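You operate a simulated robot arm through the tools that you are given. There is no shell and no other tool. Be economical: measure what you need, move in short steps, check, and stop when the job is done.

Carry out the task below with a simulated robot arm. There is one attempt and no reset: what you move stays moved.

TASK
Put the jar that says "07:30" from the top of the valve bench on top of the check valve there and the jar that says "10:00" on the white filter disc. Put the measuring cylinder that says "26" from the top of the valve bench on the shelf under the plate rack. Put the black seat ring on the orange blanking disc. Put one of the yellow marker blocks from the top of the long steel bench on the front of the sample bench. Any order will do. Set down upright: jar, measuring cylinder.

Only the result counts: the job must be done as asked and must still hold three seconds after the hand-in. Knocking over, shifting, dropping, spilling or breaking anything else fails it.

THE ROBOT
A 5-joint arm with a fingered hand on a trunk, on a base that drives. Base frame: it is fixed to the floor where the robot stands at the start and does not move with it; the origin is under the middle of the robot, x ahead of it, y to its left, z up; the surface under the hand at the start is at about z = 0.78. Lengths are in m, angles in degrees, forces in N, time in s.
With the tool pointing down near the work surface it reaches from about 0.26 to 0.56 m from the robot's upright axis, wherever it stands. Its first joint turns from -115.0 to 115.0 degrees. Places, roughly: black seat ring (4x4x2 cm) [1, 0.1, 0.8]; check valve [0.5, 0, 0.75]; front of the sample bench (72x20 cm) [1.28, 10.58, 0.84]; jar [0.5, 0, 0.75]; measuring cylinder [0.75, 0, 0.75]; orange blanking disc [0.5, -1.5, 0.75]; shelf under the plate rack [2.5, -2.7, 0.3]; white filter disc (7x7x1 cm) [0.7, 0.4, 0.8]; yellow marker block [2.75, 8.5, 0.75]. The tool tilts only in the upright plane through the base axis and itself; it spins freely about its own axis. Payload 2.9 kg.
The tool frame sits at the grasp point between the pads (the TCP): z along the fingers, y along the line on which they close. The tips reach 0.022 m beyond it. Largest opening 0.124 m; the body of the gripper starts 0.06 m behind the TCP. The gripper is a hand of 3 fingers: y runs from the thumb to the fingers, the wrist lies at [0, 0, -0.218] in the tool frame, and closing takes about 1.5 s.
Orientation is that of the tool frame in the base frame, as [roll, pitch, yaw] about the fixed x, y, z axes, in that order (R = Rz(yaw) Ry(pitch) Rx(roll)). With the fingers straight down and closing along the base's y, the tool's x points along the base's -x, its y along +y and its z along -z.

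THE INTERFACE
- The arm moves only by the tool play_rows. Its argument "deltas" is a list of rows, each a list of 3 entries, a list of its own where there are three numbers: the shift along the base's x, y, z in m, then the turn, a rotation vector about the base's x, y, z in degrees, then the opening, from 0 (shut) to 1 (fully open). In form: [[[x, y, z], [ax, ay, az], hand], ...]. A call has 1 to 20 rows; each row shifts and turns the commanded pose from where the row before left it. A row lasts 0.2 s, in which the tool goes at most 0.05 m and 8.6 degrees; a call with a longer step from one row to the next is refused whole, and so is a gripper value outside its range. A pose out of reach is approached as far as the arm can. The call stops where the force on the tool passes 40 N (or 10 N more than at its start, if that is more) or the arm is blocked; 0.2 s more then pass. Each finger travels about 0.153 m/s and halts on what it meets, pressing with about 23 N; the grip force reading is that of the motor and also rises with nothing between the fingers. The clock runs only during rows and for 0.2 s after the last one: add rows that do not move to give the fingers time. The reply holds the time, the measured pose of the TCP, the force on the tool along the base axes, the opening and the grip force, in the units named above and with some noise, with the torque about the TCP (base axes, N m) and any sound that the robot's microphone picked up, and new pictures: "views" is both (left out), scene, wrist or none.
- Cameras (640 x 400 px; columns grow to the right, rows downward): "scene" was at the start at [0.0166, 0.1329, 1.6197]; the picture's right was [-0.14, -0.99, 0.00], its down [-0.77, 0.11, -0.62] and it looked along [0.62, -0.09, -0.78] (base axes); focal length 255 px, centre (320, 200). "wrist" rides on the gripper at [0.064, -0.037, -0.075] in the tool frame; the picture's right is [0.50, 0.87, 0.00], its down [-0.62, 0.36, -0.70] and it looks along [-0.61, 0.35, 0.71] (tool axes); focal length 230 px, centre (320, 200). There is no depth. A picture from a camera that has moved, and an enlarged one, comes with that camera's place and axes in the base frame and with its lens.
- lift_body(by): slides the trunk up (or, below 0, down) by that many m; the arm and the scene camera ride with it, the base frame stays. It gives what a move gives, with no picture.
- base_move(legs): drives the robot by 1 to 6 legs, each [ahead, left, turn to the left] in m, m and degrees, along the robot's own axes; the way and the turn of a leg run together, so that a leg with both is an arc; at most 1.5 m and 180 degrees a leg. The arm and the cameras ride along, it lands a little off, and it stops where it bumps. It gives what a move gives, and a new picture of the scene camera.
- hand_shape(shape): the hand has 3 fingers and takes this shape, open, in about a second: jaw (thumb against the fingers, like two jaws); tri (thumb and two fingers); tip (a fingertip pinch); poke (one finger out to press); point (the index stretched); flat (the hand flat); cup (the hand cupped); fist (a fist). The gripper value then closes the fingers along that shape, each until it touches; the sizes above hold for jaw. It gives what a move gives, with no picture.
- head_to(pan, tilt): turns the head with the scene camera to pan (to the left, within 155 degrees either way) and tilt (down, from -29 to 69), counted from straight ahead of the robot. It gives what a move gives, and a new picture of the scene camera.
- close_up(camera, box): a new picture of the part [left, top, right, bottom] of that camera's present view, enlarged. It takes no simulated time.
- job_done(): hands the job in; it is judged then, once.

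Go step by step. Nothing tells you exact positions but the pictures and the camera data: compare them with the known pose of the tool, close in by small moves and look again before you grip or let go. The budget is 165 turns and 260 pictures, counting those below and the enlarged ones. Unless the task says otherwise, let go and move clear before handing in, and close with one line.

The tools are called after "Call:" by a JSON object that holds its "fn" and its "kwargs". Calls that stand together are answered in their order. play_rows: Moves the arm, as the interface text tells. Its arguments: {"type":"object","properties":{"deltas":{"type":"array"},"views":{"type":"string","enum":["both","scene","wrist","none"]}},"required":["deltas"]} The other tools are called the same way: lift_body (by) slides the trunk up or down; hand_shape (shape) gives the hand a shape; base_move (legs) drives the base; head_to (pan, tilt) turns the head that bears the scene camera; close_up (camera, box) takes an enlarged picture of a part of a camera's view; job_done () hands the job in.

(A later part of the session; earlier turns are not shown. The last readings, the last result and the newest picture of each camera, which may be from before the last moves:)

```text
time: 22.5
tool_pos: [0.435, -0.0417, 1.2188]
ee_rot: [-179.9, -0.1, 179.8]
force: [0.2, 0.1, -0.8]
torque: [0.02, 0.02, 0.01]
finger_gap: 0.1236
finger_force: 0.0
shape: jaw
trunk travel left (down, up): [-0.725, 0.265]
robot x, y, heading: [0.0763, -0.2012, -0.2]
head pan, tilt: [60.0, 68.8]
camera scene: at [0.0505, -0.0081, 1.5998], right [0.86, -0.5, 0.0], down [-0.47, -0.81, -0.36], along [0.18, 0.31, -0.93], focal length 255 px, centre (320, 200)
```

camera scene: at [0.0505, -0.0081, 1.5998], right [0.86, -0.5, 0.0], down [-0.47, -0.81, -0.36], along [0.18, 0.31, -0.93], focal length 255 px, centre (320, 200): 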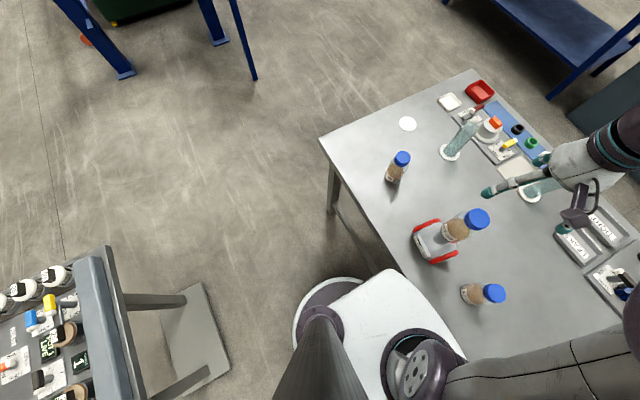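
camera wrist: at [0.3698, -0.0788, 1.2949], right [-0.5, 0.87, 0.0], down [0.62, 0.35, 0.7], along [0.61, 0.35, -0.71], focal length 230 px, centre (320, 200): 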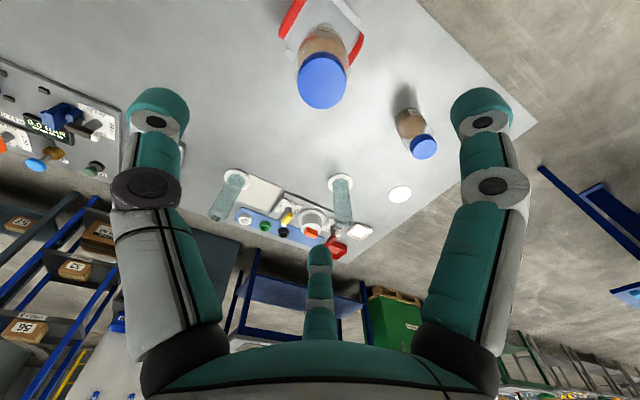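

There is room: the base runs under the bench top. I'll move left 0.4 and then forward 0.08, to be in reach of the 10:00 jar and the white disc.

Call:
{"fn": "base_move", "kwargs": {"legs": [[0, 0.4, 0], [0.08, 0, 0]]}}

Call:
{"fn": "head_to", "kwargs": {"pan": 0, "tilt": 55}}

Call:
{"fn": "close_up", "kwargs": {"camera": "scene", "box": [200, 120, 420, 280]}}

```text
time: 25.5
tool_pos: [0.4633, 0.3569, 1.2185]
ee_rot: [-179.9, -0.2, 179.9]
force: [-0.4, -0.1, 0.4]
torque: [-0.02, 0.0, -0.02]
finger_gap: 0.1238
finger_force: 0.0
shape: jaw
trunk travel left (down, up): [-0.725, 0.265]
robot x, y, heading: [0.1048, 0.1969, -0.5]
head pan, tilt: [60.0, 68.8]
stopped in leg 2: the robot was blocked; the commanded pose is now the measured one
camera scene: at [0.0797, 0.3903, 1.5998], right [0.86, -0.5, 0.0], down [-0.47, -0.81, -0.36], along [0.18, 0.31, -0.93], focal length 255 px, centre (320, 200)
```

scene: 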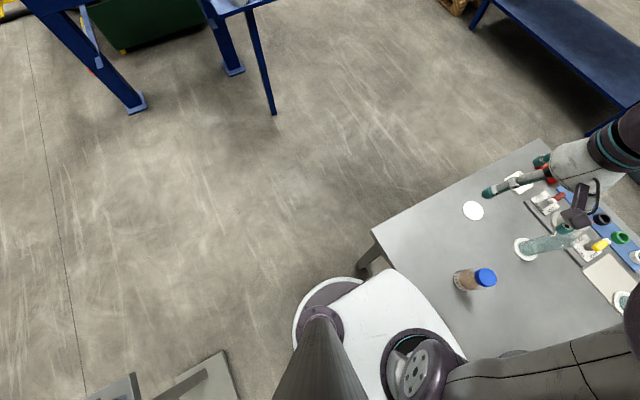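

```text
time: 26.8
tool_pos: [0.4618, 0.3561, 1.2186]
ee_rot: [-179.8, -0.1, 179.9]
force: [0.1, -0.2, -0.1]
torque: [0.0, -0.02, 0.01]
finger_gap: 0.1238
finger_force: 0.0
shape: jaw
trunk travel left (down, up): [-0.725, 0.265]
robot x, y, heading: [0.1083, 0.1971, -0.1]
head pan, tilt: [0.0, 55.0]
camera scene: at [0.1214, 0.3412, 1.6152], right [0.0, -1.0, 0.0], down [-0.82, 0.0, -0.57], along [0.57, 0.0, -0.82], focal length 255 px, centre (320, 200)
```

scene: 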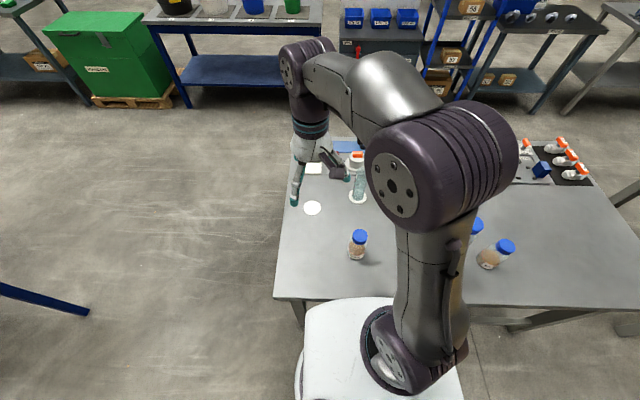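

```text
2.50 times, centred on (310, 200) of scene
camera zoom: at [0.1214, 0.3412, 1.6152], right [0.0, -1.0, 0.0], down [-0.82, 0.0, -0.57], along [0.57, 0.0, -0.82], focal length 637 px, centre (345, 200)
```

zoom: 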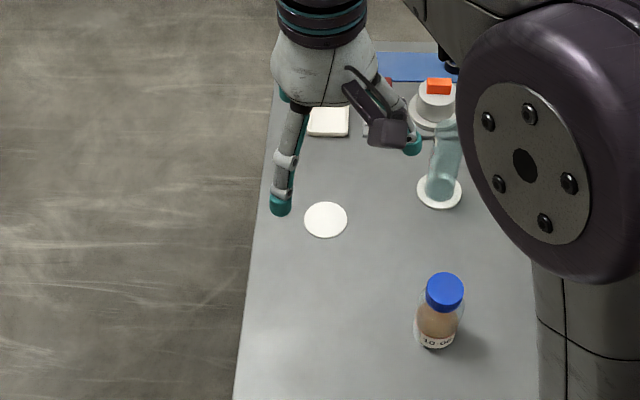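

The 10:00 jar is at (0.486, 0.216) and the white disc at (0.663, 0.371). The drive was stopped early by a bump, but everything still stands. I'll descend on the jar.

Call:
{"fn": "play_rows", "kwargs": {"deltas": [[[0.004, -0.0233, -0.036], [0, 0, 0], 1], [[0.004, -0.0233, -0.036], [0, 0, 0], 1], [[0.004, -0.0233, -0.036], [0, 0, 0], 1], [[0.004, -0.0233, -0.036], [0, 0, 0], 1], [[0.004, -0.0233, -0.036], [0, 0, 0], 1], [[0.004, -0.0233, -0.03], [0, 0, 0], 1], [[0, 0, -0.04], [0, 0, 0], 1], [[0, 0, -0.04], [0, 0, 0], 1], [[0, 0, -0.04], [0, 0, 0], 1], [[0, 0, -0.03], [0, 0, 0], 1], [[0, 0, 0], [0, 0, 0], 1]]}}

Call:
{"fn": "close_up", "kwargs": {"camera": "scene", "box": [320, 200, 400, 280]}}

```text
time: 29.2
tool_pos: [0.4853, 0.2174, 0.8598]
ee_rot: [-179.9, -0.1, 179.9]
force: [-0.5, 0.5, 0.1]
torque: [0.01, -0.01, 0.0]
finger_gap: 0.1239
finger_force: 0.1
shape: jaw
trunk travel left (down, up): [-0.725, 0.265]
robot x, y, heading: [0.1071, 0.1976, -0.3]
head pan, tilt: [0.0, 55.0]
camera scene: at [0.1209, 0.3411, 1.6153], right [0.0, -1.0, 0.0], down [-0.82, 0.0, -0.57], along [0.57, 0.0, -0.82], focal length 255 px, centre (320, 200)
camera wrist: at [0.4211, 0.18, 0.9346], right [-0.5, 0.87, 0.0], down [0.62, 0.35, 0.7], along [0.61, 0.35, -0.71], focal length 230 px, centre (320, 200)
```

scene: 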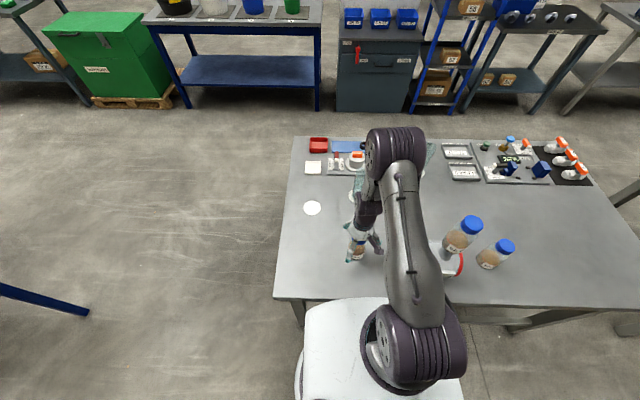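
wrist: 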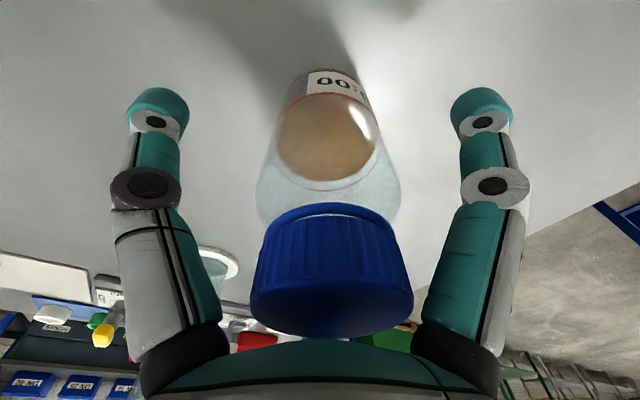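

```text
5.00 times, centred on (360, 240) of scene
camera zoom: at [0.1209, 0.3411, 1.6153], right [0.0, -1.0, 0.0], down [-0.82, 0.0, -0.57], along [0.57, 0.0, -0.82], focal length 1273 px, centre (120, 0)
```

zoom: 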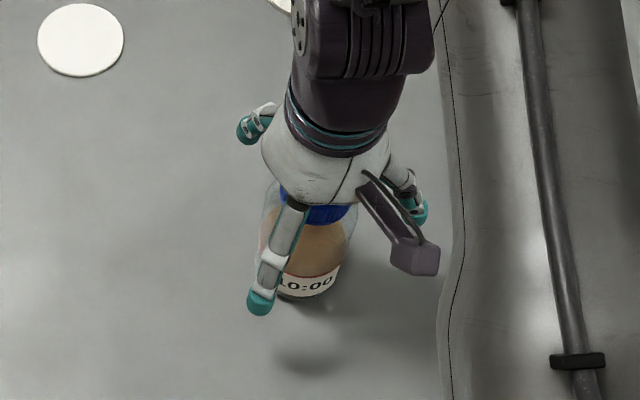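

Call:
{"fn": "play_rows", "kwargs": {"deltas": [[[-0.002, 0.003, -0.007], [0, 0, 0], 1], [[0, 0, 0], [0, 0, 0], 0.6], [[0, 0, 0], [0, 0, 0], 0.3], [[0, 0, 0], [0, 0, 0], 0.1], [[0, 0, 0], [0, 0, 0], 0], [[0, 0, 0], [0, 0, 0], 0], [[0, 0, 0], [0, 0, 0], 0], [[0, 0, 0], [0, 0, 0], 0], [[0, 0, 0], [0, 0, 0], 0], [[0, 0, 0.02], [0, 0, 0], 0], [[0, 0, 0.04], [0, 0, 0], 0], [[0, 0, 0.04], [0, 0, 0], 0], [[0, 0, 0], [0, 0, 0], 0]]}}

```text
time: 32.0
tool_pos: [0.4848, 0.2189, 0.9517]
ee_rot: [-180.0, -0.2, 179.8]
force: [-0.1, 0.0, -1.7]
torque: [0.01, 0.03, 0.0]
finger_gap: 0.0489
finger_force: 22.5
shape: jaw
trunk travel left (down, up): [-0.725, 0.265]
robot x, y, heading: [0.1047, 0.1969, -0.5]
head pan, tilt: [0.0, 55.0]
camera scene: at [0.1223, 0.3412, 1.6152], right [0.0, -1.0, 0.0], down [-0.82, 0.0, -0.57], along [0.57, 0.0, -0.82], focal length 255 px, centre (320, 200)
camera wrist: at [0.4207, 0.1824, 1.0272], right [-0.5, 0.87, 0.0], down [0.62, 0.35, 0.7], along [0.61, 0.35, -0.71], focal length 230 px, centre (320, 200)
```

scene: 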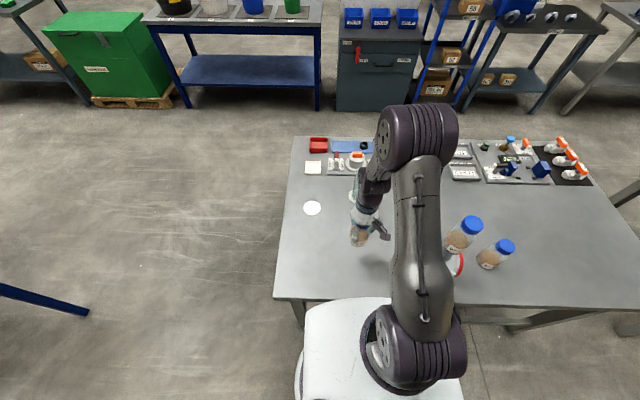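
wrist: 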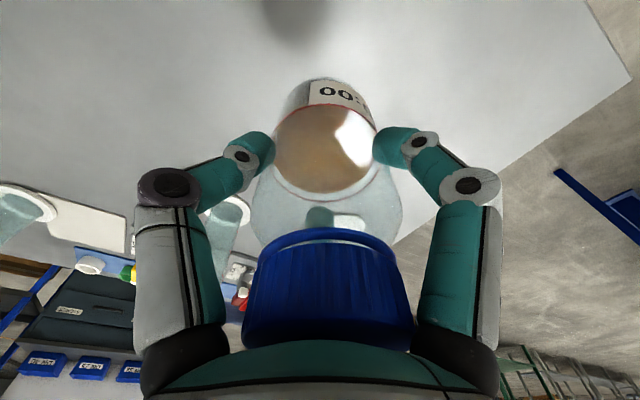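

Call:
{"fn": "play_rows", "kwargs": {"deltas": [[[0.0297, 0.0253, 0], [0, 0, 0], 0], [[0.0297, 0.0253, 0], [0, 0, 0], 0], [[0.0297, 0.0253, 0], [0, 0, 0], 0], [[0.0297, 0.0253, 0], [0, 0, 0], 0], [[0.0297, 0.0253, 0], [0, 0, 0], 0], [[0.0297, 0.0253, 0], [0, 0, 0], 0], [[0, 0, 0], [0, 0, 0], 0]]}}

Call:
{"fn": "close_up", "kwargs": {"camera": "scene", "box": [270, 150, 370, 230]}}

```text
time: 33.6
tool_pos: [0.6584, 0.3714, 0.9514]
ee_rot: [-179.9, -0.1, 179.8]
force: [0.2, -0.2, -1.9]
torque: [-0.02, 0.04, 0.01]
finger_gap: 0.0484
finger_force: 22.7
shape: jaw
trunk travel left (down, up): [-0.725, 0.265]
robot x, y, heading: [0.1104, 0.1985, -0.0]
head pan, tilt: [0.0, 55.0]
camera scene: at [0.1204, 0.3405, 1.6153], right [0.0, -1.0, 0.0], down [-0.82, 0.0, -0.57], along [0.57, 0.0, -0.82], focal length 255 px, centre (320, 200)
camera wrist: at [0.5947, 0.3337, 1.0266], right [-0.5, 0.87, 0.0], down [0.62, 0.35, 0.7], along [0.61, 0.35, -0.72], focal length 230 px, centre (320, 200)
```

scene: 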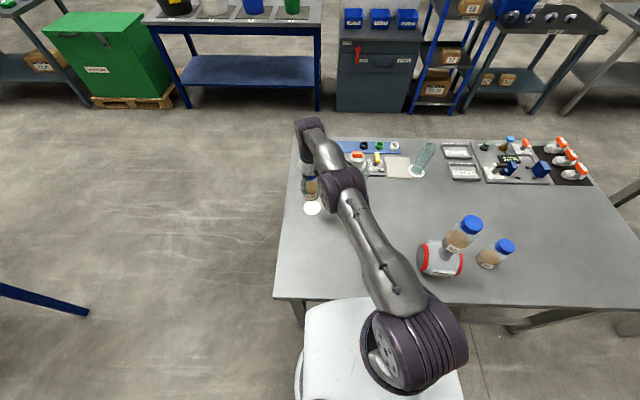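
wrist: 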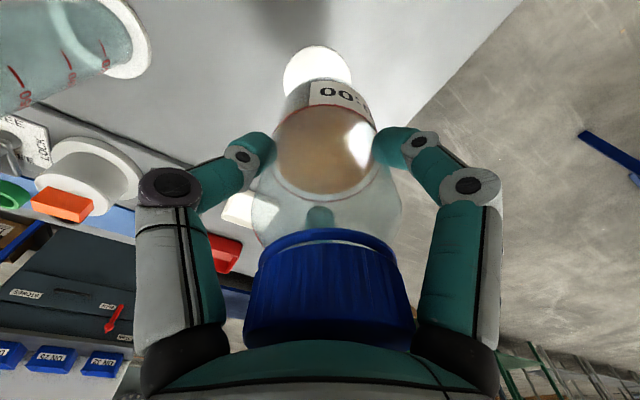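

```text
5.00 times, centred on (320, 190) of scene
camera zoom: at [0.1204, 0.3405, 1.6153], right [0.0, -1.0, 0.0], down [-0.82, 0.0, -0.57], along [0.57, 0.0, -0.82], focal length 1273 px, centre (320, 250)
```

zoom: 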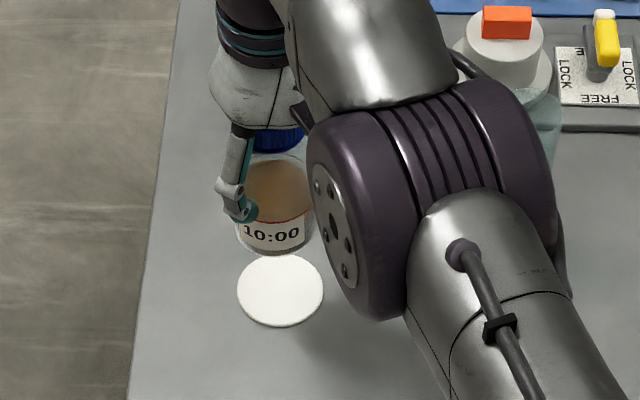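

Call:
{"fn": "play_rows", "kwargs": {"deltas": [[[0, 0, -0.03], [0, 0, 0], 0], [[0, 0, -0.03], [0, 0, 0], 0], [[0, 0, -0.015], [0, 0, 0], 0], [[0, 0, 0], [0, 0, 0], 0]]}}

Call:
{"fn": "close_up", "kwargs": {"camera": "scene", "box": [270, 150, 370, 230]}}

```text
time: 34.6
tool_pos: [0.6527, 0.3683, 0.8779]
ee_rot: [-179.9, -0.2, 179.8]
force: [-0.6, 0.0, -2.0]
torque: [-0.02, 0.01, -0.03]
finger_gap: 0.0488
finger_force: 23.1
shape: jaw
out of reach, approached as far as the arm can: row 1, 3
trunk travel left (down, up): [-0.725, 0.265]
robot x, y, heading: [0.1058, 0.1954, -0.3]
head pan, tilt: [0.0, 55.0]
camera scene: at [0.1217, 0.3412, 1.6152], right [0.0, -1.0, 0.0], down [-0.82, 0.0, -0.57], along [0.57, 0.0, -0.82], focal length 255 px, centre (320, 200)
camera wrist: at [0.5885, 0.331, 0.9527], right [-0.5, 0.87, 0.0], down [0.62, 0.35, 0.7], along [0.61, 0.35, -0.71], focal length 230 px, centre (320, 200)
```

scene: 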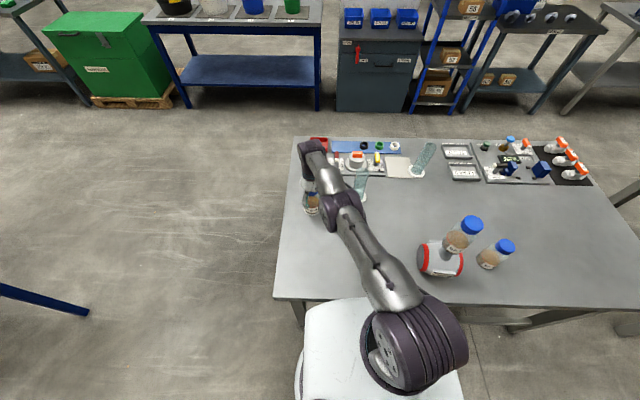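
wrist: 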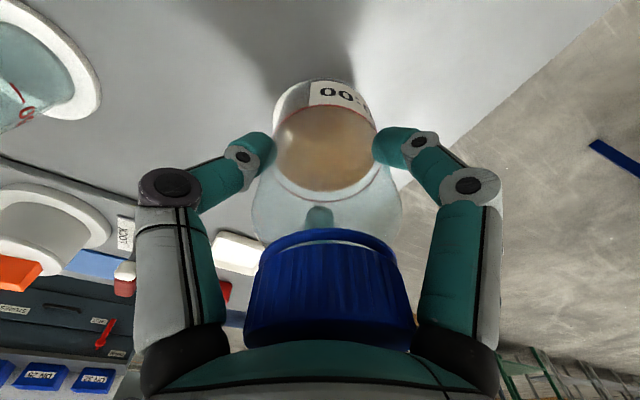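

```text
5.00 times, centred on (320, 190) of scene
camera zoom: at [0.1217, 0.3412, 1.6152], right [0.0, -1.0, 0.0], down [-0.82, 0.0, -0.57], along [0.57, 0.0, -0.82], focal length 1273 px, centre (320, 250)
```

zoom: 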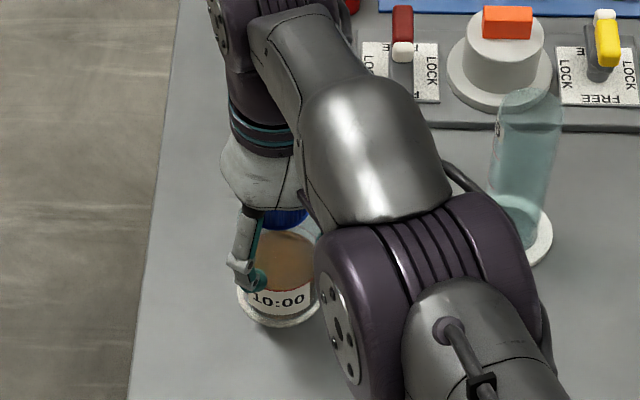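

Call:
{"fn": "play_rows", "kwargs": {"deltas": [[[0, 0, -0.006], [0, 0, 0], 0], [[0, 0, 0], [0, 0, 0], 0]]}}

Call:
{"fn": "close_up", "kwargs": {"camera": "scene", "box": [295, 180, 335, 220]}}

Call:
{"fn": "close_up", "kwargs": {"camera": "wrist", "box": [240, 40, 400, 140]}}

```text
time: 35.2
tool_pos: [0.6528, 0.3678, 0.8723]
ee_rot: [-179.9, -0.2, 179.9]
force: [0.3, -0.3, -1.3]
torque: [-0.01, 0.0, 0.0]
finger_gap: 0.0487
finger_force: 22.9
shape: jaw
trunk travel left (down, up): [-0.725, 0.265]
robot x, y, heading: [0.1046, 0.1994, -0.3]
head pan, tilt: [0.0, 55.0]
camera scene: at [0.1217, 0.3413, 1.6152], right [0.0, -1.0, 0.0], down [-0.82, 0.0, -0.57], along [0.57, 0.0, -0.82], focal length 255 px, centre (320, 200)
camera wrist: at [0.5886, 0.331, 0.947], right [-0.5, 0.87, 0.0], down [0.62, 0.35, 0.7], along [0.61, 0.35, -0.71], focal length 230 px, centre (320, 200)
```

scene: 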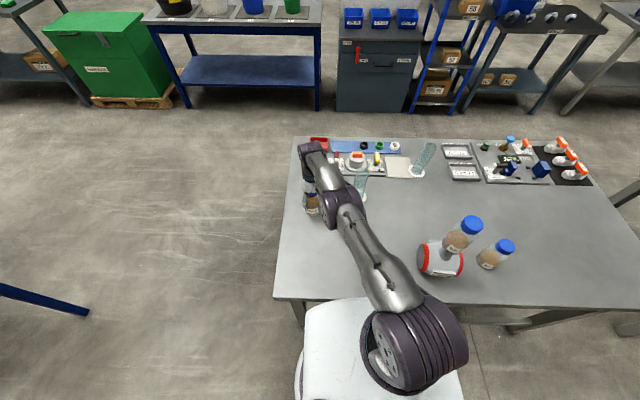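
wrist: 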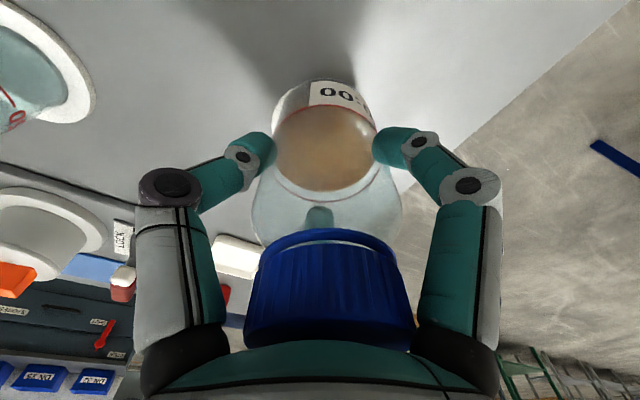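

```text
10.00 times, centred on (315, 200) of scene
camera zoom: at [0.1217, 0.3413, 1.6152], right [0.0, -1.0, 0.0], down [-0.82, 0.0, -0.57], along [0.57, 0.0, -0.82], focal length 2547 px, centre (370, 200)
```

zoom: 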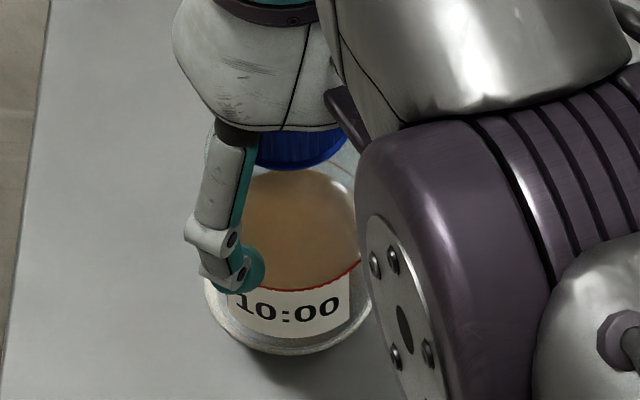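

```text
4.00 times, centred on (320, 90) of wrist
camera zoom: at [0.5886, 0.331, 0.947], right [-0.5, 0.87, 0.0], down [0.62, 0.35, 0.7], along [0.61, 0.35, -0.71], focal length 920 px, centre (320, 640)
```

zoom: 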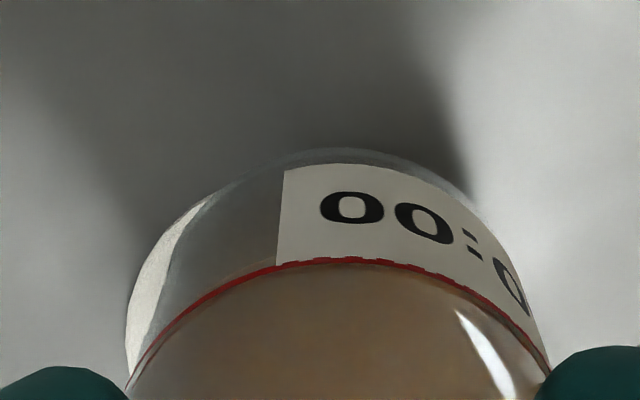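

The arm is a few millimetres short of the disc centre. I'll raise the jar a little, step the base 4.5 cm left and retry.

Call:
{"fn": "play_rows", "kwargs": {"deltas": [[[0, 0, 0.03], [0, 0, 0], 0], [[-0.02, 0, 0.03], [0, 0, 0], 0], [[0, 0, 0], [0, 0, 0], 0]], "views": "none"}}

Call:
{"fn": "base_move", "kwargs": {"legs": [[0, 0.045, 0]]}}

```text
time: 36.0
tool_pos: [0.655, 0.3754, 0.9293]
ee_rot: [180.0, -0.2, 179.9]
force: [0.3, 0.1, -1.5]
torque: [0.01, -0.02, 0.03]
finger_gap: 0.0484
finger_force: 22.8
shape: jaw
out of reach, approached as far as the arm can: row 2
trunk travel left (down, up): [-0.725, 0.265]
robot x, y, heading: [0.1075, 0.1965, -0.3]
head pan, tilt: [0.0, 55.0]
```

```text
time: 36.9
tool_pos: [0.6552, 0.4235, 0.93]
ee_rot: [-179.8, -0.2, 179.8]
force: [-0.3, -0.1, -1.6]
torque: [-0.02, -0.03, 0.0]
finger_gap: 0.0485
finger_force: 22.9
shape: jaw
trunk travel left (down, up): [-0.725, 0.265]
robot x, y, heading: [0.108, 0.2426, -0.0]
head pan, tilt: [0.0, 55.0]
camera scene: at [0.1219, 0.388, 1.6151], right [0.0, -1.0, 0.0], down [-0.82, 0.0, -0.57], along [0.57, 0.0, -0.82], focal length 255 px, centre (320, 200)
```

scene: 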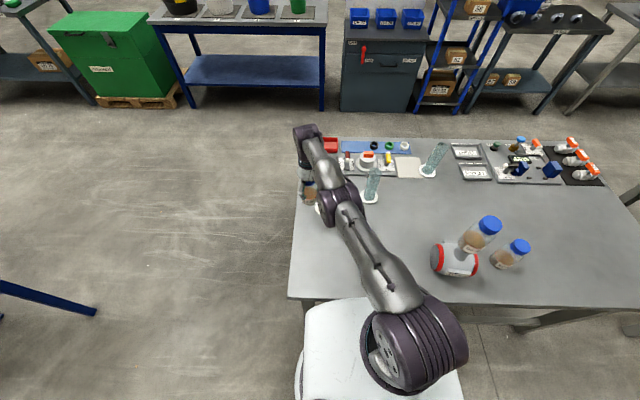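

Call:
{"fn": "play_rows", "kwargs": {"deltas": [[[0, -0.026, 0], [0, 0, 0], 0], [[0.003, -0.026, -0.02], [0, 0, 0], 0], [[0, 0, 0], [0, 0, 0], 0], [[0, 0, 0], [0, 0, 0], 0]], "views": "none"}}

```text
time: 37.9
tool_pos: [0.6683, 0.3712, 0.9087]
ee_rot: [-179.8, -0.3, 179.8]
force: [0.4, 0.0, -1.2]
torque: [0.0, 0.01, -0.01]
finger_gap: 0.0487
finger_force: 22.7
shape: jaw
out of reach, approached as far as the arm can: row 1
trunk travel left (down, up): [-0.725, 0.265]
robot x, y, heading: [0.1049, 0.2422, -0.2]
head pan, tilt: [0.0, 55.0]
```

Call:
{"fn": "play_rows", "kwargs": {"deltas": [[[-0.007, 0, -0.02], [0, 0, 0], 0], [[0, 0, -0.015], [0, 0, 0], 0], [[0, 0, 0], [0, 0, 0], 0]], "views": "none"}}

Call:
{"fn": "play_rows", "kwargs": {"deltas": [[[0, 0, -0.003], [0, 0, 0], 0], [[0, 0, -0.002], [0, 0, 0], 0], [[0, 0, 0], [0, 0, 0], 0]]}}

Call:
{"fn": "close_up", "kwargs": {"camera": "scene", "box": [290, 180, 340, 220]}}

```text
time: 38.7
tool_pos: [0.6651, 0.3735, 0.8742]
ee_rot: [-179.9, -0.1, 179.8]
force: [0.6, 0.8, -0.7]
torque: [-0.04, -0.02, 0.04]
finger_gap: 0.0484
finger_force: 23.2
shape: jaw
out of reach, approached as far as the arm can: row 1
trunk travel left (down, up): [-0.725, 0.265]
robot x, y, heading: [0.1088, 0.2435, -0.5]
head pan, tilt: [0.0, 55.0]
```

```text
time: 39.5
tool_pos: [0.6648, 0.3728, 0.869]
ee_rot: [-179.9, -0.2, 179.8]
force: [-0.3, 0.0, -1.8]
torque: [-0.01, 0.02, 0.03]
finger_gap: 0.0485
finger_force: 23.2
shape: jaw
trunk travel left (down, up): [-0.725, 0.265]
robot x, y, heading: [0.1103, 0.2388, -0.3]
head pan, tilt: [0.0, 55.0]
camera scene: at [0.1219, 0.3864, 1.6152], right [0.0, -1.0, 0.0], down [-0.82, 0.0, -0.57], along [0.57, 0.0, -0.82], focal length 255 px, centre (320, 200)
camera wrist: at [0.6004, 0.336, 0.9438], right [-0.5, 0.87, 0.0], down [0.62, 0.35, 0.7], along [0.61, 0.35, -0.72], focal length 230 px, centre (320, 200)
```

scene: 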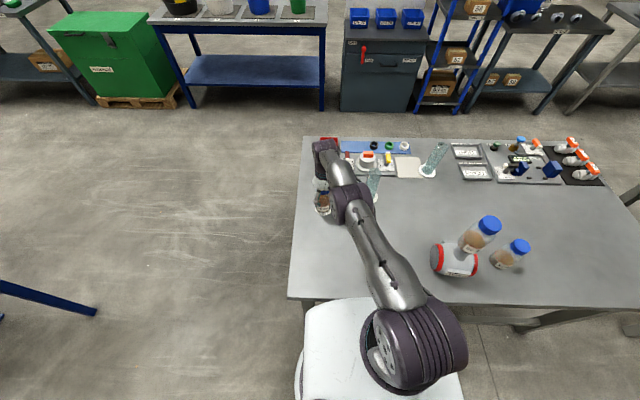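
wrist: 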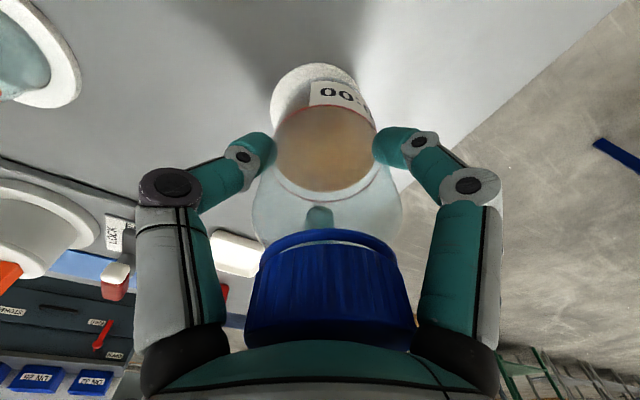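

```text
10.00 times, centred on (315, 200) of scene
camera zoom: at [0.1219, 0.3864, 1.6152], right [0.0, -1.0, 0.0], down [-0.82, 0.0, -0.57], along [0.57, 0.0, -0.82], focal length 2547 px, centre (370, 200)
```

zoom: 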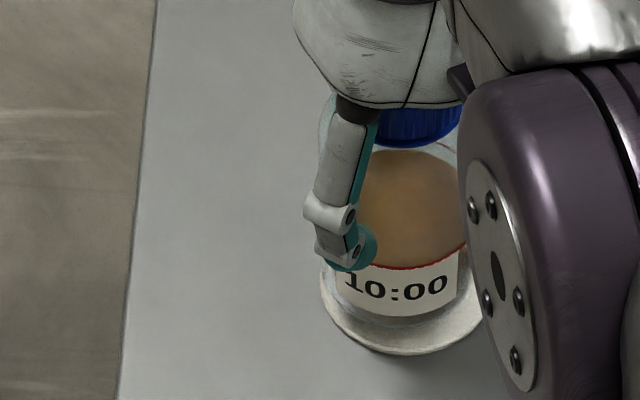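

Call:
{"fn": "play_rows", "kwargs": {"deltas": [[[-0.005, -0.002, 0], [0, 0, 0], 0], [[0, 0, -0.003], [0, 0, 0], 0], [[0, 0, -0.002], [0, 0, 0], 0], [[0, 0, 0], [0, 0, 0], 0]], "views": "none"}}

Call:
{"fn": "play_rows", "kwargs": {"deltas": [[[0, 0, -0.002], [0, 0, 0], 0], [[0, 0, 0], [0, 0, 0], 0]]}}

Call:
{"fn": "close_up", "kwargs": {"camera": "scene", "box": [290, 180, 340, 220]}}

```text
time: 40.5
tool_pos: [0.6613, 0.3717, 0.864]
ee_rot: [-180.0, -0.2, 179.9]
force: [-0.8, 0.8, -1.5]
torque: [0.02, 0.0, -0.01]
finger_gap: 0.0484
finger_force: 23.0
shape: jaw
trunk travel left (down, up): [-0.725, 0.265]
robot x, y, heading: [0.1055, 0.2434, 0.1]
head pan, tilt: [0.0, 55.0]
```

```text
time: 41.1
tool_pos: [0.6604, 0.3717, 0.8619]
ee_rot: [-179.9, -0.2, 179.9]
force: [-0.4, -0.5, -1.3]
torque: [-0.01, 0.02, -0.03]
finger_gap: 0.0484
finger_force: 22.4
shape: jaw
trunk travel left (down, up): [-0.725, 0.265]
robot x, y, heading: [0.1065, 0.2431, -0.1]
head pan, tilt: [0.0, 55.0]
camera scene: at [0.1218, 0.3864, 1.6152], right [0.0, -1.0, 0.0], down [-0.82, 0.0, -0.57], along [0.57, 0.0, -0.82], focal length 255 px, centre (320, 200)
camera wrist: at [0.5958, 0.3341, 0.9369], right [-0.5, 0.87, 0.0], down [0.62, 0.35, 0.7], along [0.61, 0.35, -0.72], focal length 230 px, centre (320, 200)
```

scene: 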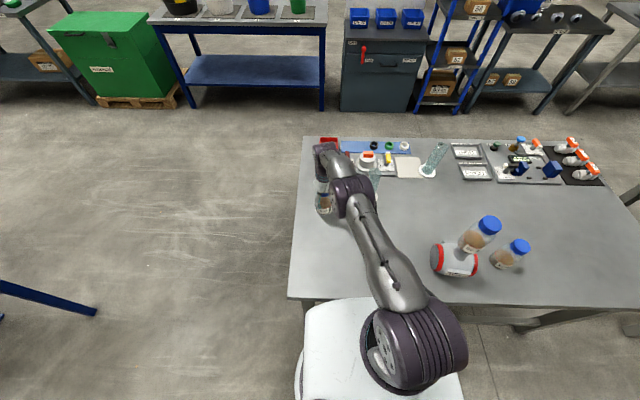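
wrist: 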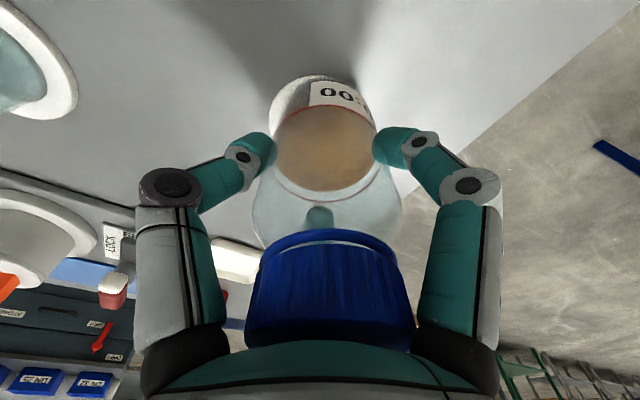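

```text
10.00 times, centred on (315, 200) of scene
camera zoom: at [0.1218, 0.3864, 1.6152], right [0.0, -1.0, 0.0], down [-0.82, 0.0, -0.57], along [0.57, 0.0, -0.82], focal length 2547 px, centre (370, 200)
```

zoom: 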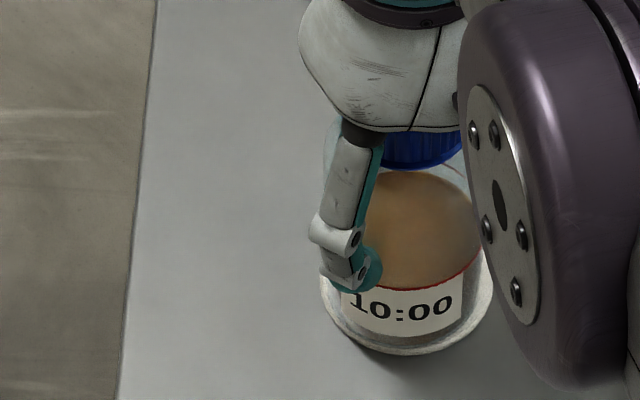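

Call:
{"fn": "play_rows", "kwargs": {"deltas": [[[0, 0, -0.0025], [0, 0, 0], 0], [[0, 0, 0], [0, 0, 0], 0]], "views": "none"}}

Call:
{"fn": "play_rows", "kwargs": {"deltas": [[[0, 0, -0.002], [0, 0, 0], 0], [[0, 0, 0], [0, 0, 0], 0]], "views": "none"}}

Call:
{"fn": "play_rows", "kwargs": {"deltas": [[[0, 0, -0.002], [0, 0, 0], 0], [[0, 0, 0], [0, 0, 0], 0]], "views": "none"}}

```text
time: 41.7
tool_pos: [0.6591, 0.37, 0.8605]
ee_rot: [-179.9, -0.2, 179.8]
force: [-0.6, -0.1, -1.2]
torque: [0.01, 0.03, 0.01]
finger_gap: 0.0485
finger_force: 23.2
shape: jaw
trunk travel left (down, up): [-0.725, 0.265]
robot x, y, heading: [0.108, 0.2426, -0.4]
head pan, tilt: [0.0, 55.0]
```

```text
time: 42.3
tool_pos: [0.6607, 0.372, 0.8575]
ee_rot: [-179.9, -0.1, 179.9]
force: [0.3, 0.2, -1.8]
torque: [0.03, 0.03, 0.01]
finger_gap: 0.0483
finger_force: 23.2
shape: jaw
trunk travel left (down, up): [-0.725, 0.265]
robot x, y, heading: [0.1064, 0.241, -0.2]
head pan, tilt: [0.0, 55.0]
```

```text
time: 42.9
tool_pos: [0.6602, 0.3715, 0.8559]
ee_rot: [-180.0, -0.2, 179.8]
force: [1.1, -0.1, 4.0]
torque: [-0.02, -0.02, 0.01]
finger_gap: 0.0487
finger_force: 22.9
shape: jaw
trunk travel left (down, up): [-0.725, 0.265]
robot x, y, heading: [0.1076, 0.2401, -0.1]
head pan, tilt: [0.0, 55.0]
```

The jar touches the disc with 4 N. I'll open and rise.

Call:
{"fn": "play_rows", "kwargs": {"deltas": [[[0, 0, 0], [0, 0, 0], 0.45], [[0, 0, 0], [0, 0, 0], 0.6], [[0, 0, 0], [0, 0, 0], 0.8], [[0, 0, 0], [0, 0, 0], 1], [[0, 0, 0], [0, 0, 0], 1], [[0, 0, 0.03], [0, 0, 0], 1], [[0, 0, 0.045], [0, 0, 0], 1], [[-0.01, 0, 0.045], [0, 0, 0], 1], [[-0.02, 0, 0.04], [0, 0, 0], 1], [[-0.02, 0, 0.04], [0, 0, 0], 1], [[-0.02, 0, 0.04], [0, 0, 0], 1], [[-0.02, 0, 0.04], [0, 0, 0], 1], [[-0.02, 0, 0.04], [0, 0, 0], 1], [[-0.02, 0, 0.04], [0, 0, 0], 1]]}}

Call:
{"fn": "close_up", "kwargs": {"camera": "scene", "box": [280, 130, 440, 230]}}

```text
time: 45.9
tool_pos: [0.5269, 0.3707, 1.2172]
ee_rot: [-179.8, -0.2, 179.9]
force: [-0.2, -0.5, 0.2]
torque: [0.02, -0.03, -0.02]
finger_gap: 0.1239
finger_force: 0.1
shape: jaw
trunk travel left (down, up): [-0.725, 0.265]
robot x, y, heading: [0.1089, 0.2434, -0.2]
head pan, tilt: [0.0, 55.0]
camera scene: at [0.1199, 0.3859, 1.6153], right [0.0, -1.0, 0.0], down [-0.82, 0.0, -0.57], along [0.57, 0.0, -0.82], focal length 255 px, centre (320, 200)
camera wrist: at [0.4636, 0.3333, 1.2922], right [-0.5, 0.87, 0.0], down [0.62, 0.35, 0.7], along [0.61, 0.35, -0.72], focal length 230 px, centre (320, 200)
```

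scene: 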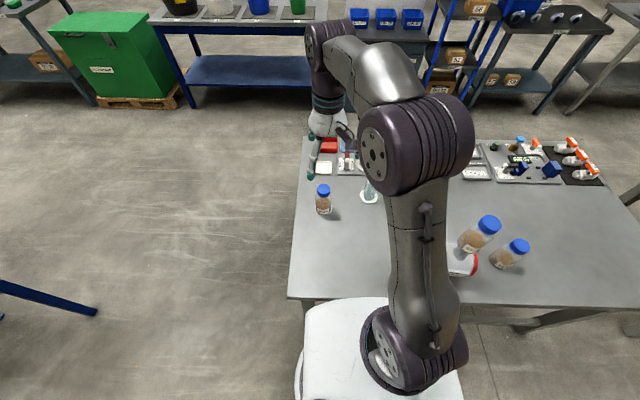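
wrist: 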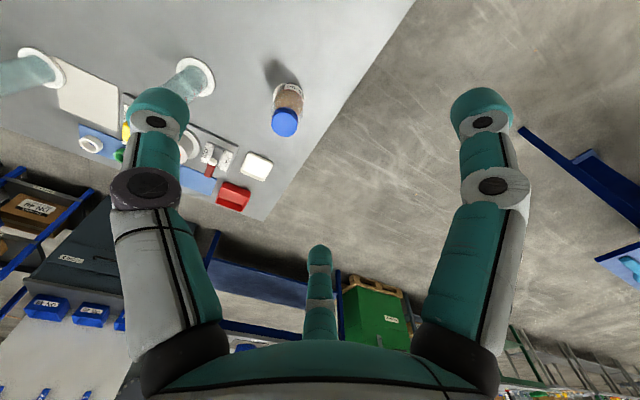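

```text
4.00 times, centred on (360, 180) of scene
camera zoom: at [0.1199, 0.3859, 1.6153], right [0.0, -1.0, 0.0], down [-0.82, 0.0, -0.57], along [0.57, 0.0, -0.82], focal length 1019 px, centre (160, 280)
```

zoom: 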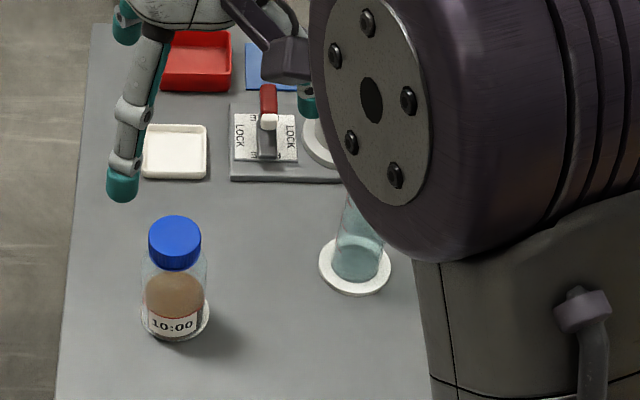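

The 10:00 jar stands on the white disc. Before grasping the left cylinder I want to confirm its label.

Call:
{"fn": "close_up", "kwargs": {"camera": "wrist", "box": [150, 50, 220, 100]}}

Call:
{"fn": "base_move", "kwargs": {"legs": [[0, -0.05, 0]]}}

```text
8.00 times, centred on (185, 75) of wrist
camera zoom: at [0.4636, 0.3333, 1.2922], right [-0.5, 0.87, 0.0], down [0.62, 0.35, 0.7], along [0.61, 0.35, -0.72], focal length 1841 px, centre (1400, 1200)
```

zoom: 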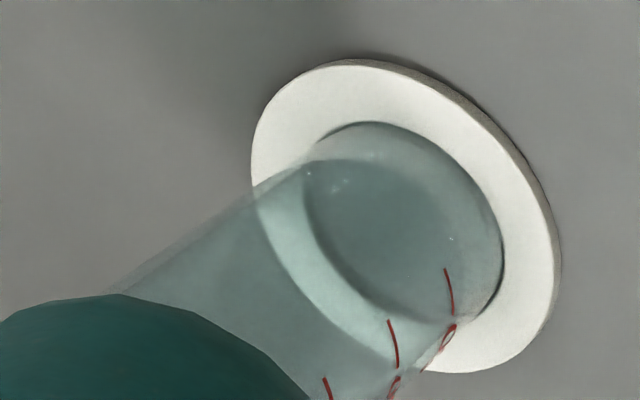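

```text
time: 46.8
tool_pos: [0.5306, 0.3205, 1.2171]
ee_rot: [180.0, -0.2, 179.8]
force: [-0.6, -0.5, -0.2]
torque: [0.01, -0.03, -0.03]
finger_gap: 0.1237
finger_force: 0.1
shape: jaw
trunk travel left (down, up): [-0.725, 0.265]
robot x, y, heading: [0.1092, 0.1923, -0.2]
head pan, tilt: [0.0, 55.0]
camera scene: at [0.1212, 0.3359, 1.6154], right [0.0, -1.0, 0.0], down [-0.82, 0.0, -0.57], along [0.57, 0.0, -0.82], focal length 255 px, centre (320, 200)
```

scene: 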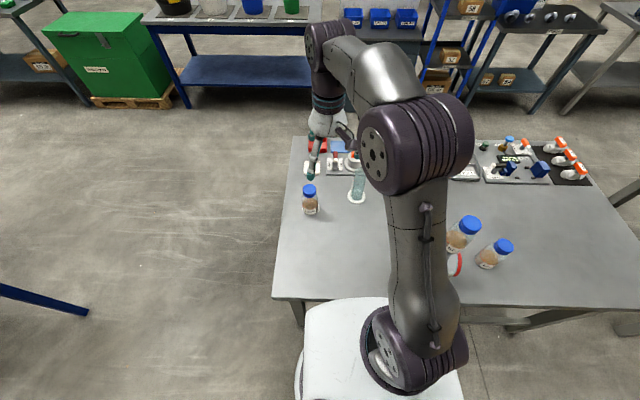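

Call:
{"fn": "play_rows", "kwargs": {"deltas": [[[0, -0.0064, 0], [0, 0, 8.5], 1], [[0, -0.0064, 0], [0, 0, 8.5], 1], [[0, -0.0064, 0], [0, 0, 8.5], 1], [[0, -0.0064, 0], [0, 0, 8.5], 1], [[0, -0.0064, 0], [0, 0, 8.5], 1], [[0, -0.0064, 0], [0, 0, 8.5], 1], [[0, -0.0064, 0], [0, 0, 8.5], 1], [[0, -0.0064, 0], [0, 0, 8.5], 1], [[0, -0.0064, 0], [0, 0, 8.5], 1], [[0, -0.0064, 0], [0, 0, 8.5], 1], [[0, -0.0064, 0], [0, 0, 8.5], 1], [[0, -0.0064, 0], [0, 0, 8.5], 1], [[0, -0.0064, 0], [0, 0, 8.5], 1], [[0, -0.0064, 0], [0, 0, 8.5], 1], [[0, -0.0064, 0], [0, 0, 8.5], 1], [[0, -0.0064, 0], [0, 0, 8.5], 1], [[0, -0.0064, 0], [0, 0, 8.5], 1], [[0, -0.0064, 0], [0, 0, 8.5], 1], [[0, -0.0064, 0], [0, 0, 8.5], 1], [[0, -0.0064, 0], [0, 0, 8.5], 1]]}}

```text
time: 51.0
tool_pos: [0.1824, 0.5107, 1.2169]
ee_rot: [-179.9, -0.1, -10.5]
force: [0.6, 1.0, -0.6]
torque: [0.01, 0.03, -0.05]
finger_gap: 0.1237
finger_force: 0.0
shape: jaw
out of reach, approached as far as the arm can: row 11, 12, 13, 14, 15, 16, 17, 18, 19, 20
trunk travel left (down, up): [-0.725, 0.265]
robot x, y, heading: [0.1057, 0.1931, -0.4]
head pan, tilt: [0.0, 55.0]
camera scene: at [0.1195, 0.3366, 1.6153], right [0.0, -1.0, 0.0], down [-0.82, 0.0, -0.57], along [0.57, 0.0, -0.82], focal length 255 px, centre (320, 200)
camera wrist: at [0.251, 0.5339, 1.2916], right [0.33, -0.94, 0.0], down [-0.67, -0.24, 0.7], along [-0.66, -0.23, -0.71], focal length 230 px, centre (320, 200)
```

scene: 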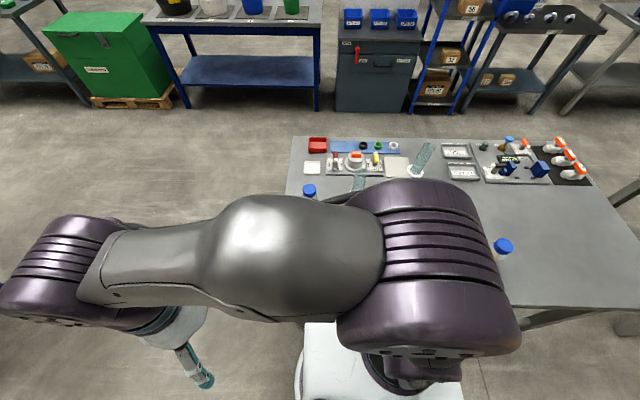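
wrist: 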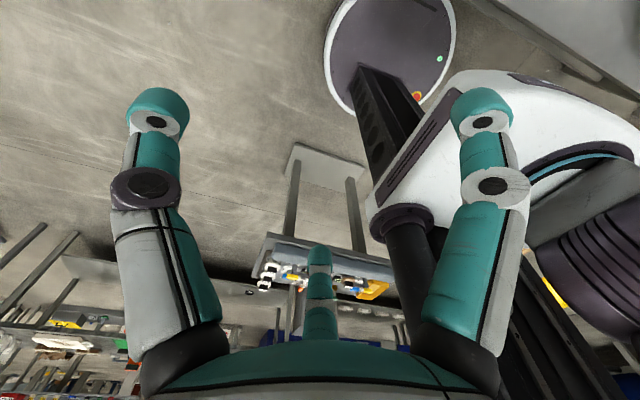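

The tool spin is limited, and the arm swung aside high in the air without contact. I'll undo the spin and keep the camera on the lower side with a partial tilt.

Call:
{"fn": "play_rows", "kwargs": {"deltas": [[[0, 0, 0], [0, 0, -8.5], 1], [[0, 0, 0], [0, 0, -8.5], 1], [[0, 0, 0], [0, 0, -8.5], 1], [[0, 0, 0], [0, 0, -8.5], 1], [[0, 0, 0], [0, 0, -8.5], 1], [[0, 0, 0], [0, 0, -8.5], 1], [[0, 0, 0], [0, 0, -8.5], 1], [[0, 0, 0], [0, 0, -8.5], 1], [[0, 0, 0], [0, 0, -8.5], 1], [[0, 0, 0], [0, 0, -8.5], 1], [[0, 0, 0], [0, 0, -8.5], 1], [[0, 0, 0], [0, 0, -8.5], 1], [[0, 0, 0], [0, 0, -8.5], 1], [[0, 0, 0], [0, 0, -8.5], 1], [[0, 0, 0], [0, 0, -8.5], 1], [[0, 0, 0], [0, 0, -8.5], 1], [[0, 0, 0], [0, 0, -8.5], 1], [[0, 0, 0], [0, 0, -8.5], 1], [[0, 0, 0], [0, 0, -8.5], 1], [[0, 0, 0], [0, 0, -8.5], 1]]}}

```text
time: 55.2
tool_pos: [0.1848, 0.5109, 1.2152]
ee_rot: [-179.9, 0.0, 179.6]
force: [-0.1, 0.6, 1.0]
torque: [-0.03, -0.01, 0.0]
finger_gap: 0.1238
finger_force: 0.0
shape: jaw
trunk travel left (down, up): [-0.725, 0.265]
robot x, y, heading: [0.1092, 0.1924, -0.4]
head pan, tilt: [0.0, 55.0]
camera scene: at [0.1211, 0.337, 1.6153], right [0.0, -1.0, 0.0], down [-0.82, 0.0, -0.57], along [0.57, 0.0, -0.82], focal length 255 px, centre (320, 200)
camera wrist: at [0.1191, 0.4736, 1.2912], right [-0.49, 0.87, 0.0], down [0.62, 0.35, 0.7], along [0.61, 0.35, -0.71], focal length 230 px, centre (320, 200)
```

scene: 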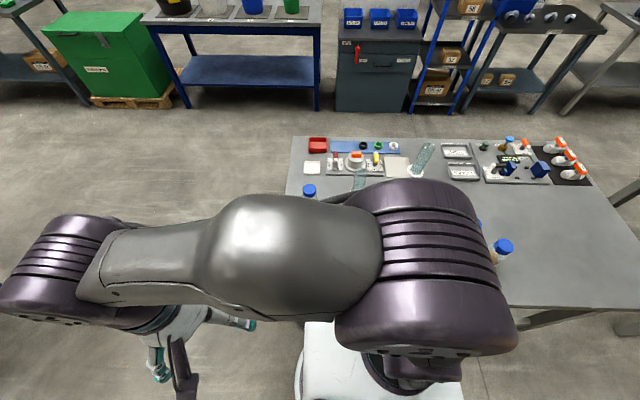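
wrist: 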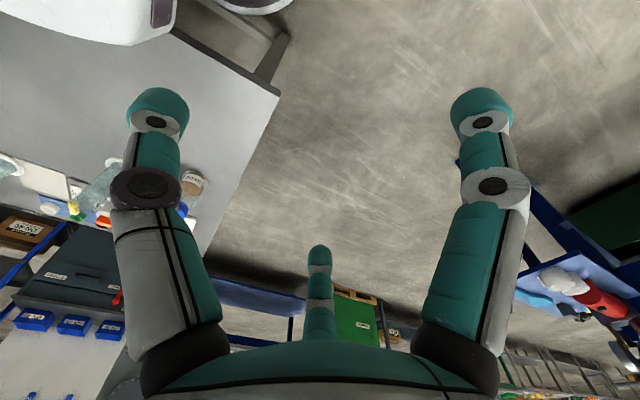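

Call:
{"fn": "play_rows", "kwargs": {"deltas": [[[0.036, -0.0185, 0], [0, 0, 0], 1], [[0.036, -0.0185, 0], [0, 0, 0], 1], [[0.036, -0.0185, 0], [0, 0, 0], 1], [[0.036, -0.0185, 0], [0, 0, 0], 1], [[0.036, -0.0185, 0], [0, 0, 0], 1], [[0.036, -0.0185, 0], [0, 0, 0], 1], [[0.0217, -0.0347, 0], [0, 0, 0], 1], [[0.0217, -0.0347, 0], [0, 0, 0], 1], [[0.0217, -0.0347, 0], [0, 0, 0], 1], [[0.0217, -0.0347, 0], [0, 0, 0], 1], [[0.0217, -0.0347, 0], [0, 0, 0], 1], [[0.0217, -0.0347, 0], [0, 0, 0], 1], [[0, 0, 0], [0, 0, 0], 1]]}}

Call:
{"fn": "close_up", "kwargs": {"camera": "wrist", "box": [200, 60, 440, 210]}}

```text
time: 58.0
tool_pos: [0.5303, 0.1904, 1.2169]
ee_rot: [180.0, -0.1, 179.8]
force: [-0.4, -0.3, -0.2]
torque: [0.01, 0.0, 0.0]
finger_gap: 0.1238
finger_force: 0.1
shape: jaw
trunk travel left (down, up): [-0.725, 0.265]
robot x, y, heading: [0.1086, 0.194, -0.2]
head pan, tilt: [0.0, 55.0]
camera scene: at [0.1204, 0.3378, 1.6152], right [0.0, -1.0, 0.0], down [-0.82, 0.0, -0.57], along [0.57, 0.0, -0.82], focal length 255 px, centre (320, 200)
camera wrist: at [0.4648, 0.1535, 1.2921], right [-0.5, 0.87, 0.0], down [0.62, 0.35, 0.7], along [0.61, 0.35, -0.71], focal length 230 px, centre (320, 200)
```

scene: 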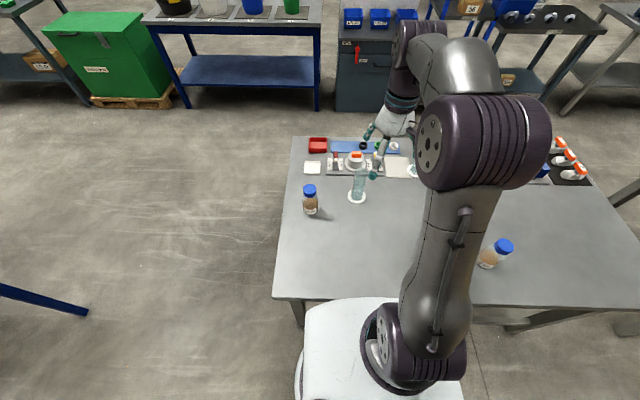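
wrist: 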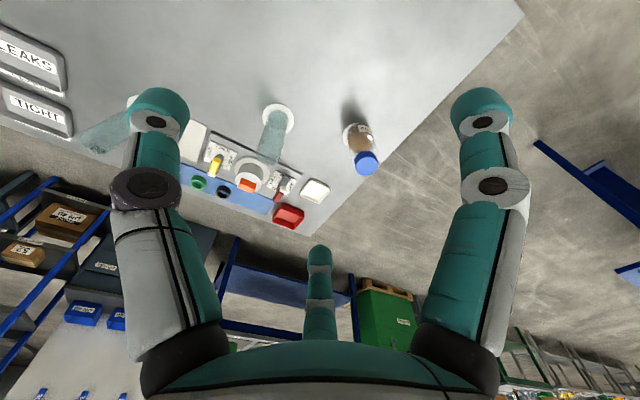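

```text
2.67 times, centred on (320, 135) of wrist
camera zoom: at [0.4648, 0.1535, 1.2921], right [-0.5, 0.87, 0.0], down [0.62, 0.35, 0.7], along [0.61, 0.35, -0.71], focal length 614 px, centre (320, 373)
```

zoom: 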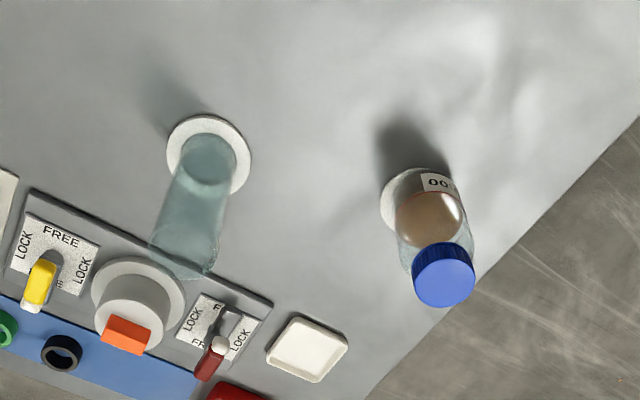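

Call:
{"fn": "close_up", "kwargs": {"camera": "wrist", "box": [255, 145, 295, 170]}}

Call:
{"fn": "close_up", "kwargs": {"camera": "scene", "box": [340, 155, 380, 205]}}

```text
16.00 times, centred on (275, 158) of wrist
camera zoom: at [0.4648, 0.1535, 1.2921], right [-0.5, 0.87, 0.0], down [0.62, 0.35, 0.7], along [0.61, 0.35, -0.71], focal length 3681 px, centre (1040, 880)
```

zoom: 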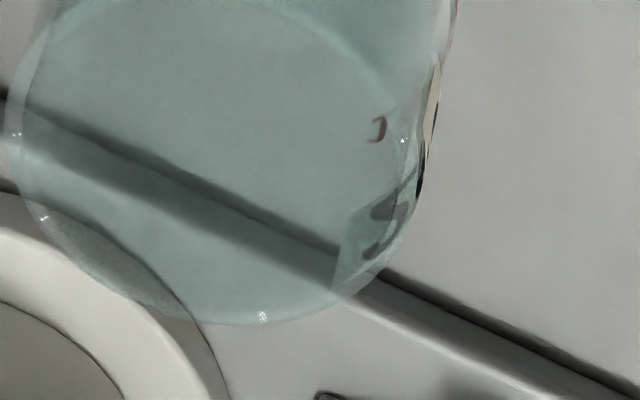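

```text
8.00 times, centred on (360, 180) of scene
camera zoom: at [0.1204, 0.3378, 1.6152], right [0.0, -1.0, 0.0], down [-0.82, 0.0, -0.57], along [0.57, 0.0, -0.82], focal length 2037 px, centre (0, 360)
```

zoom: 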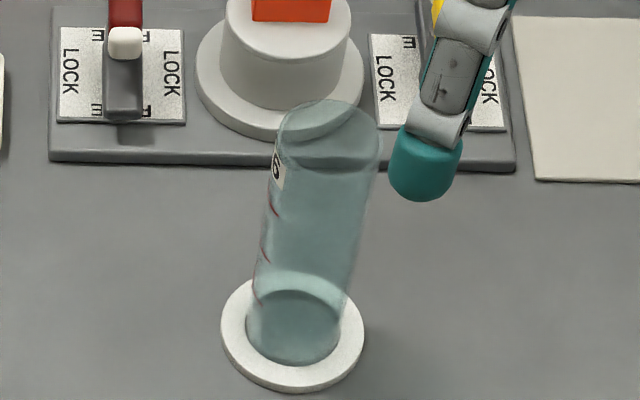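

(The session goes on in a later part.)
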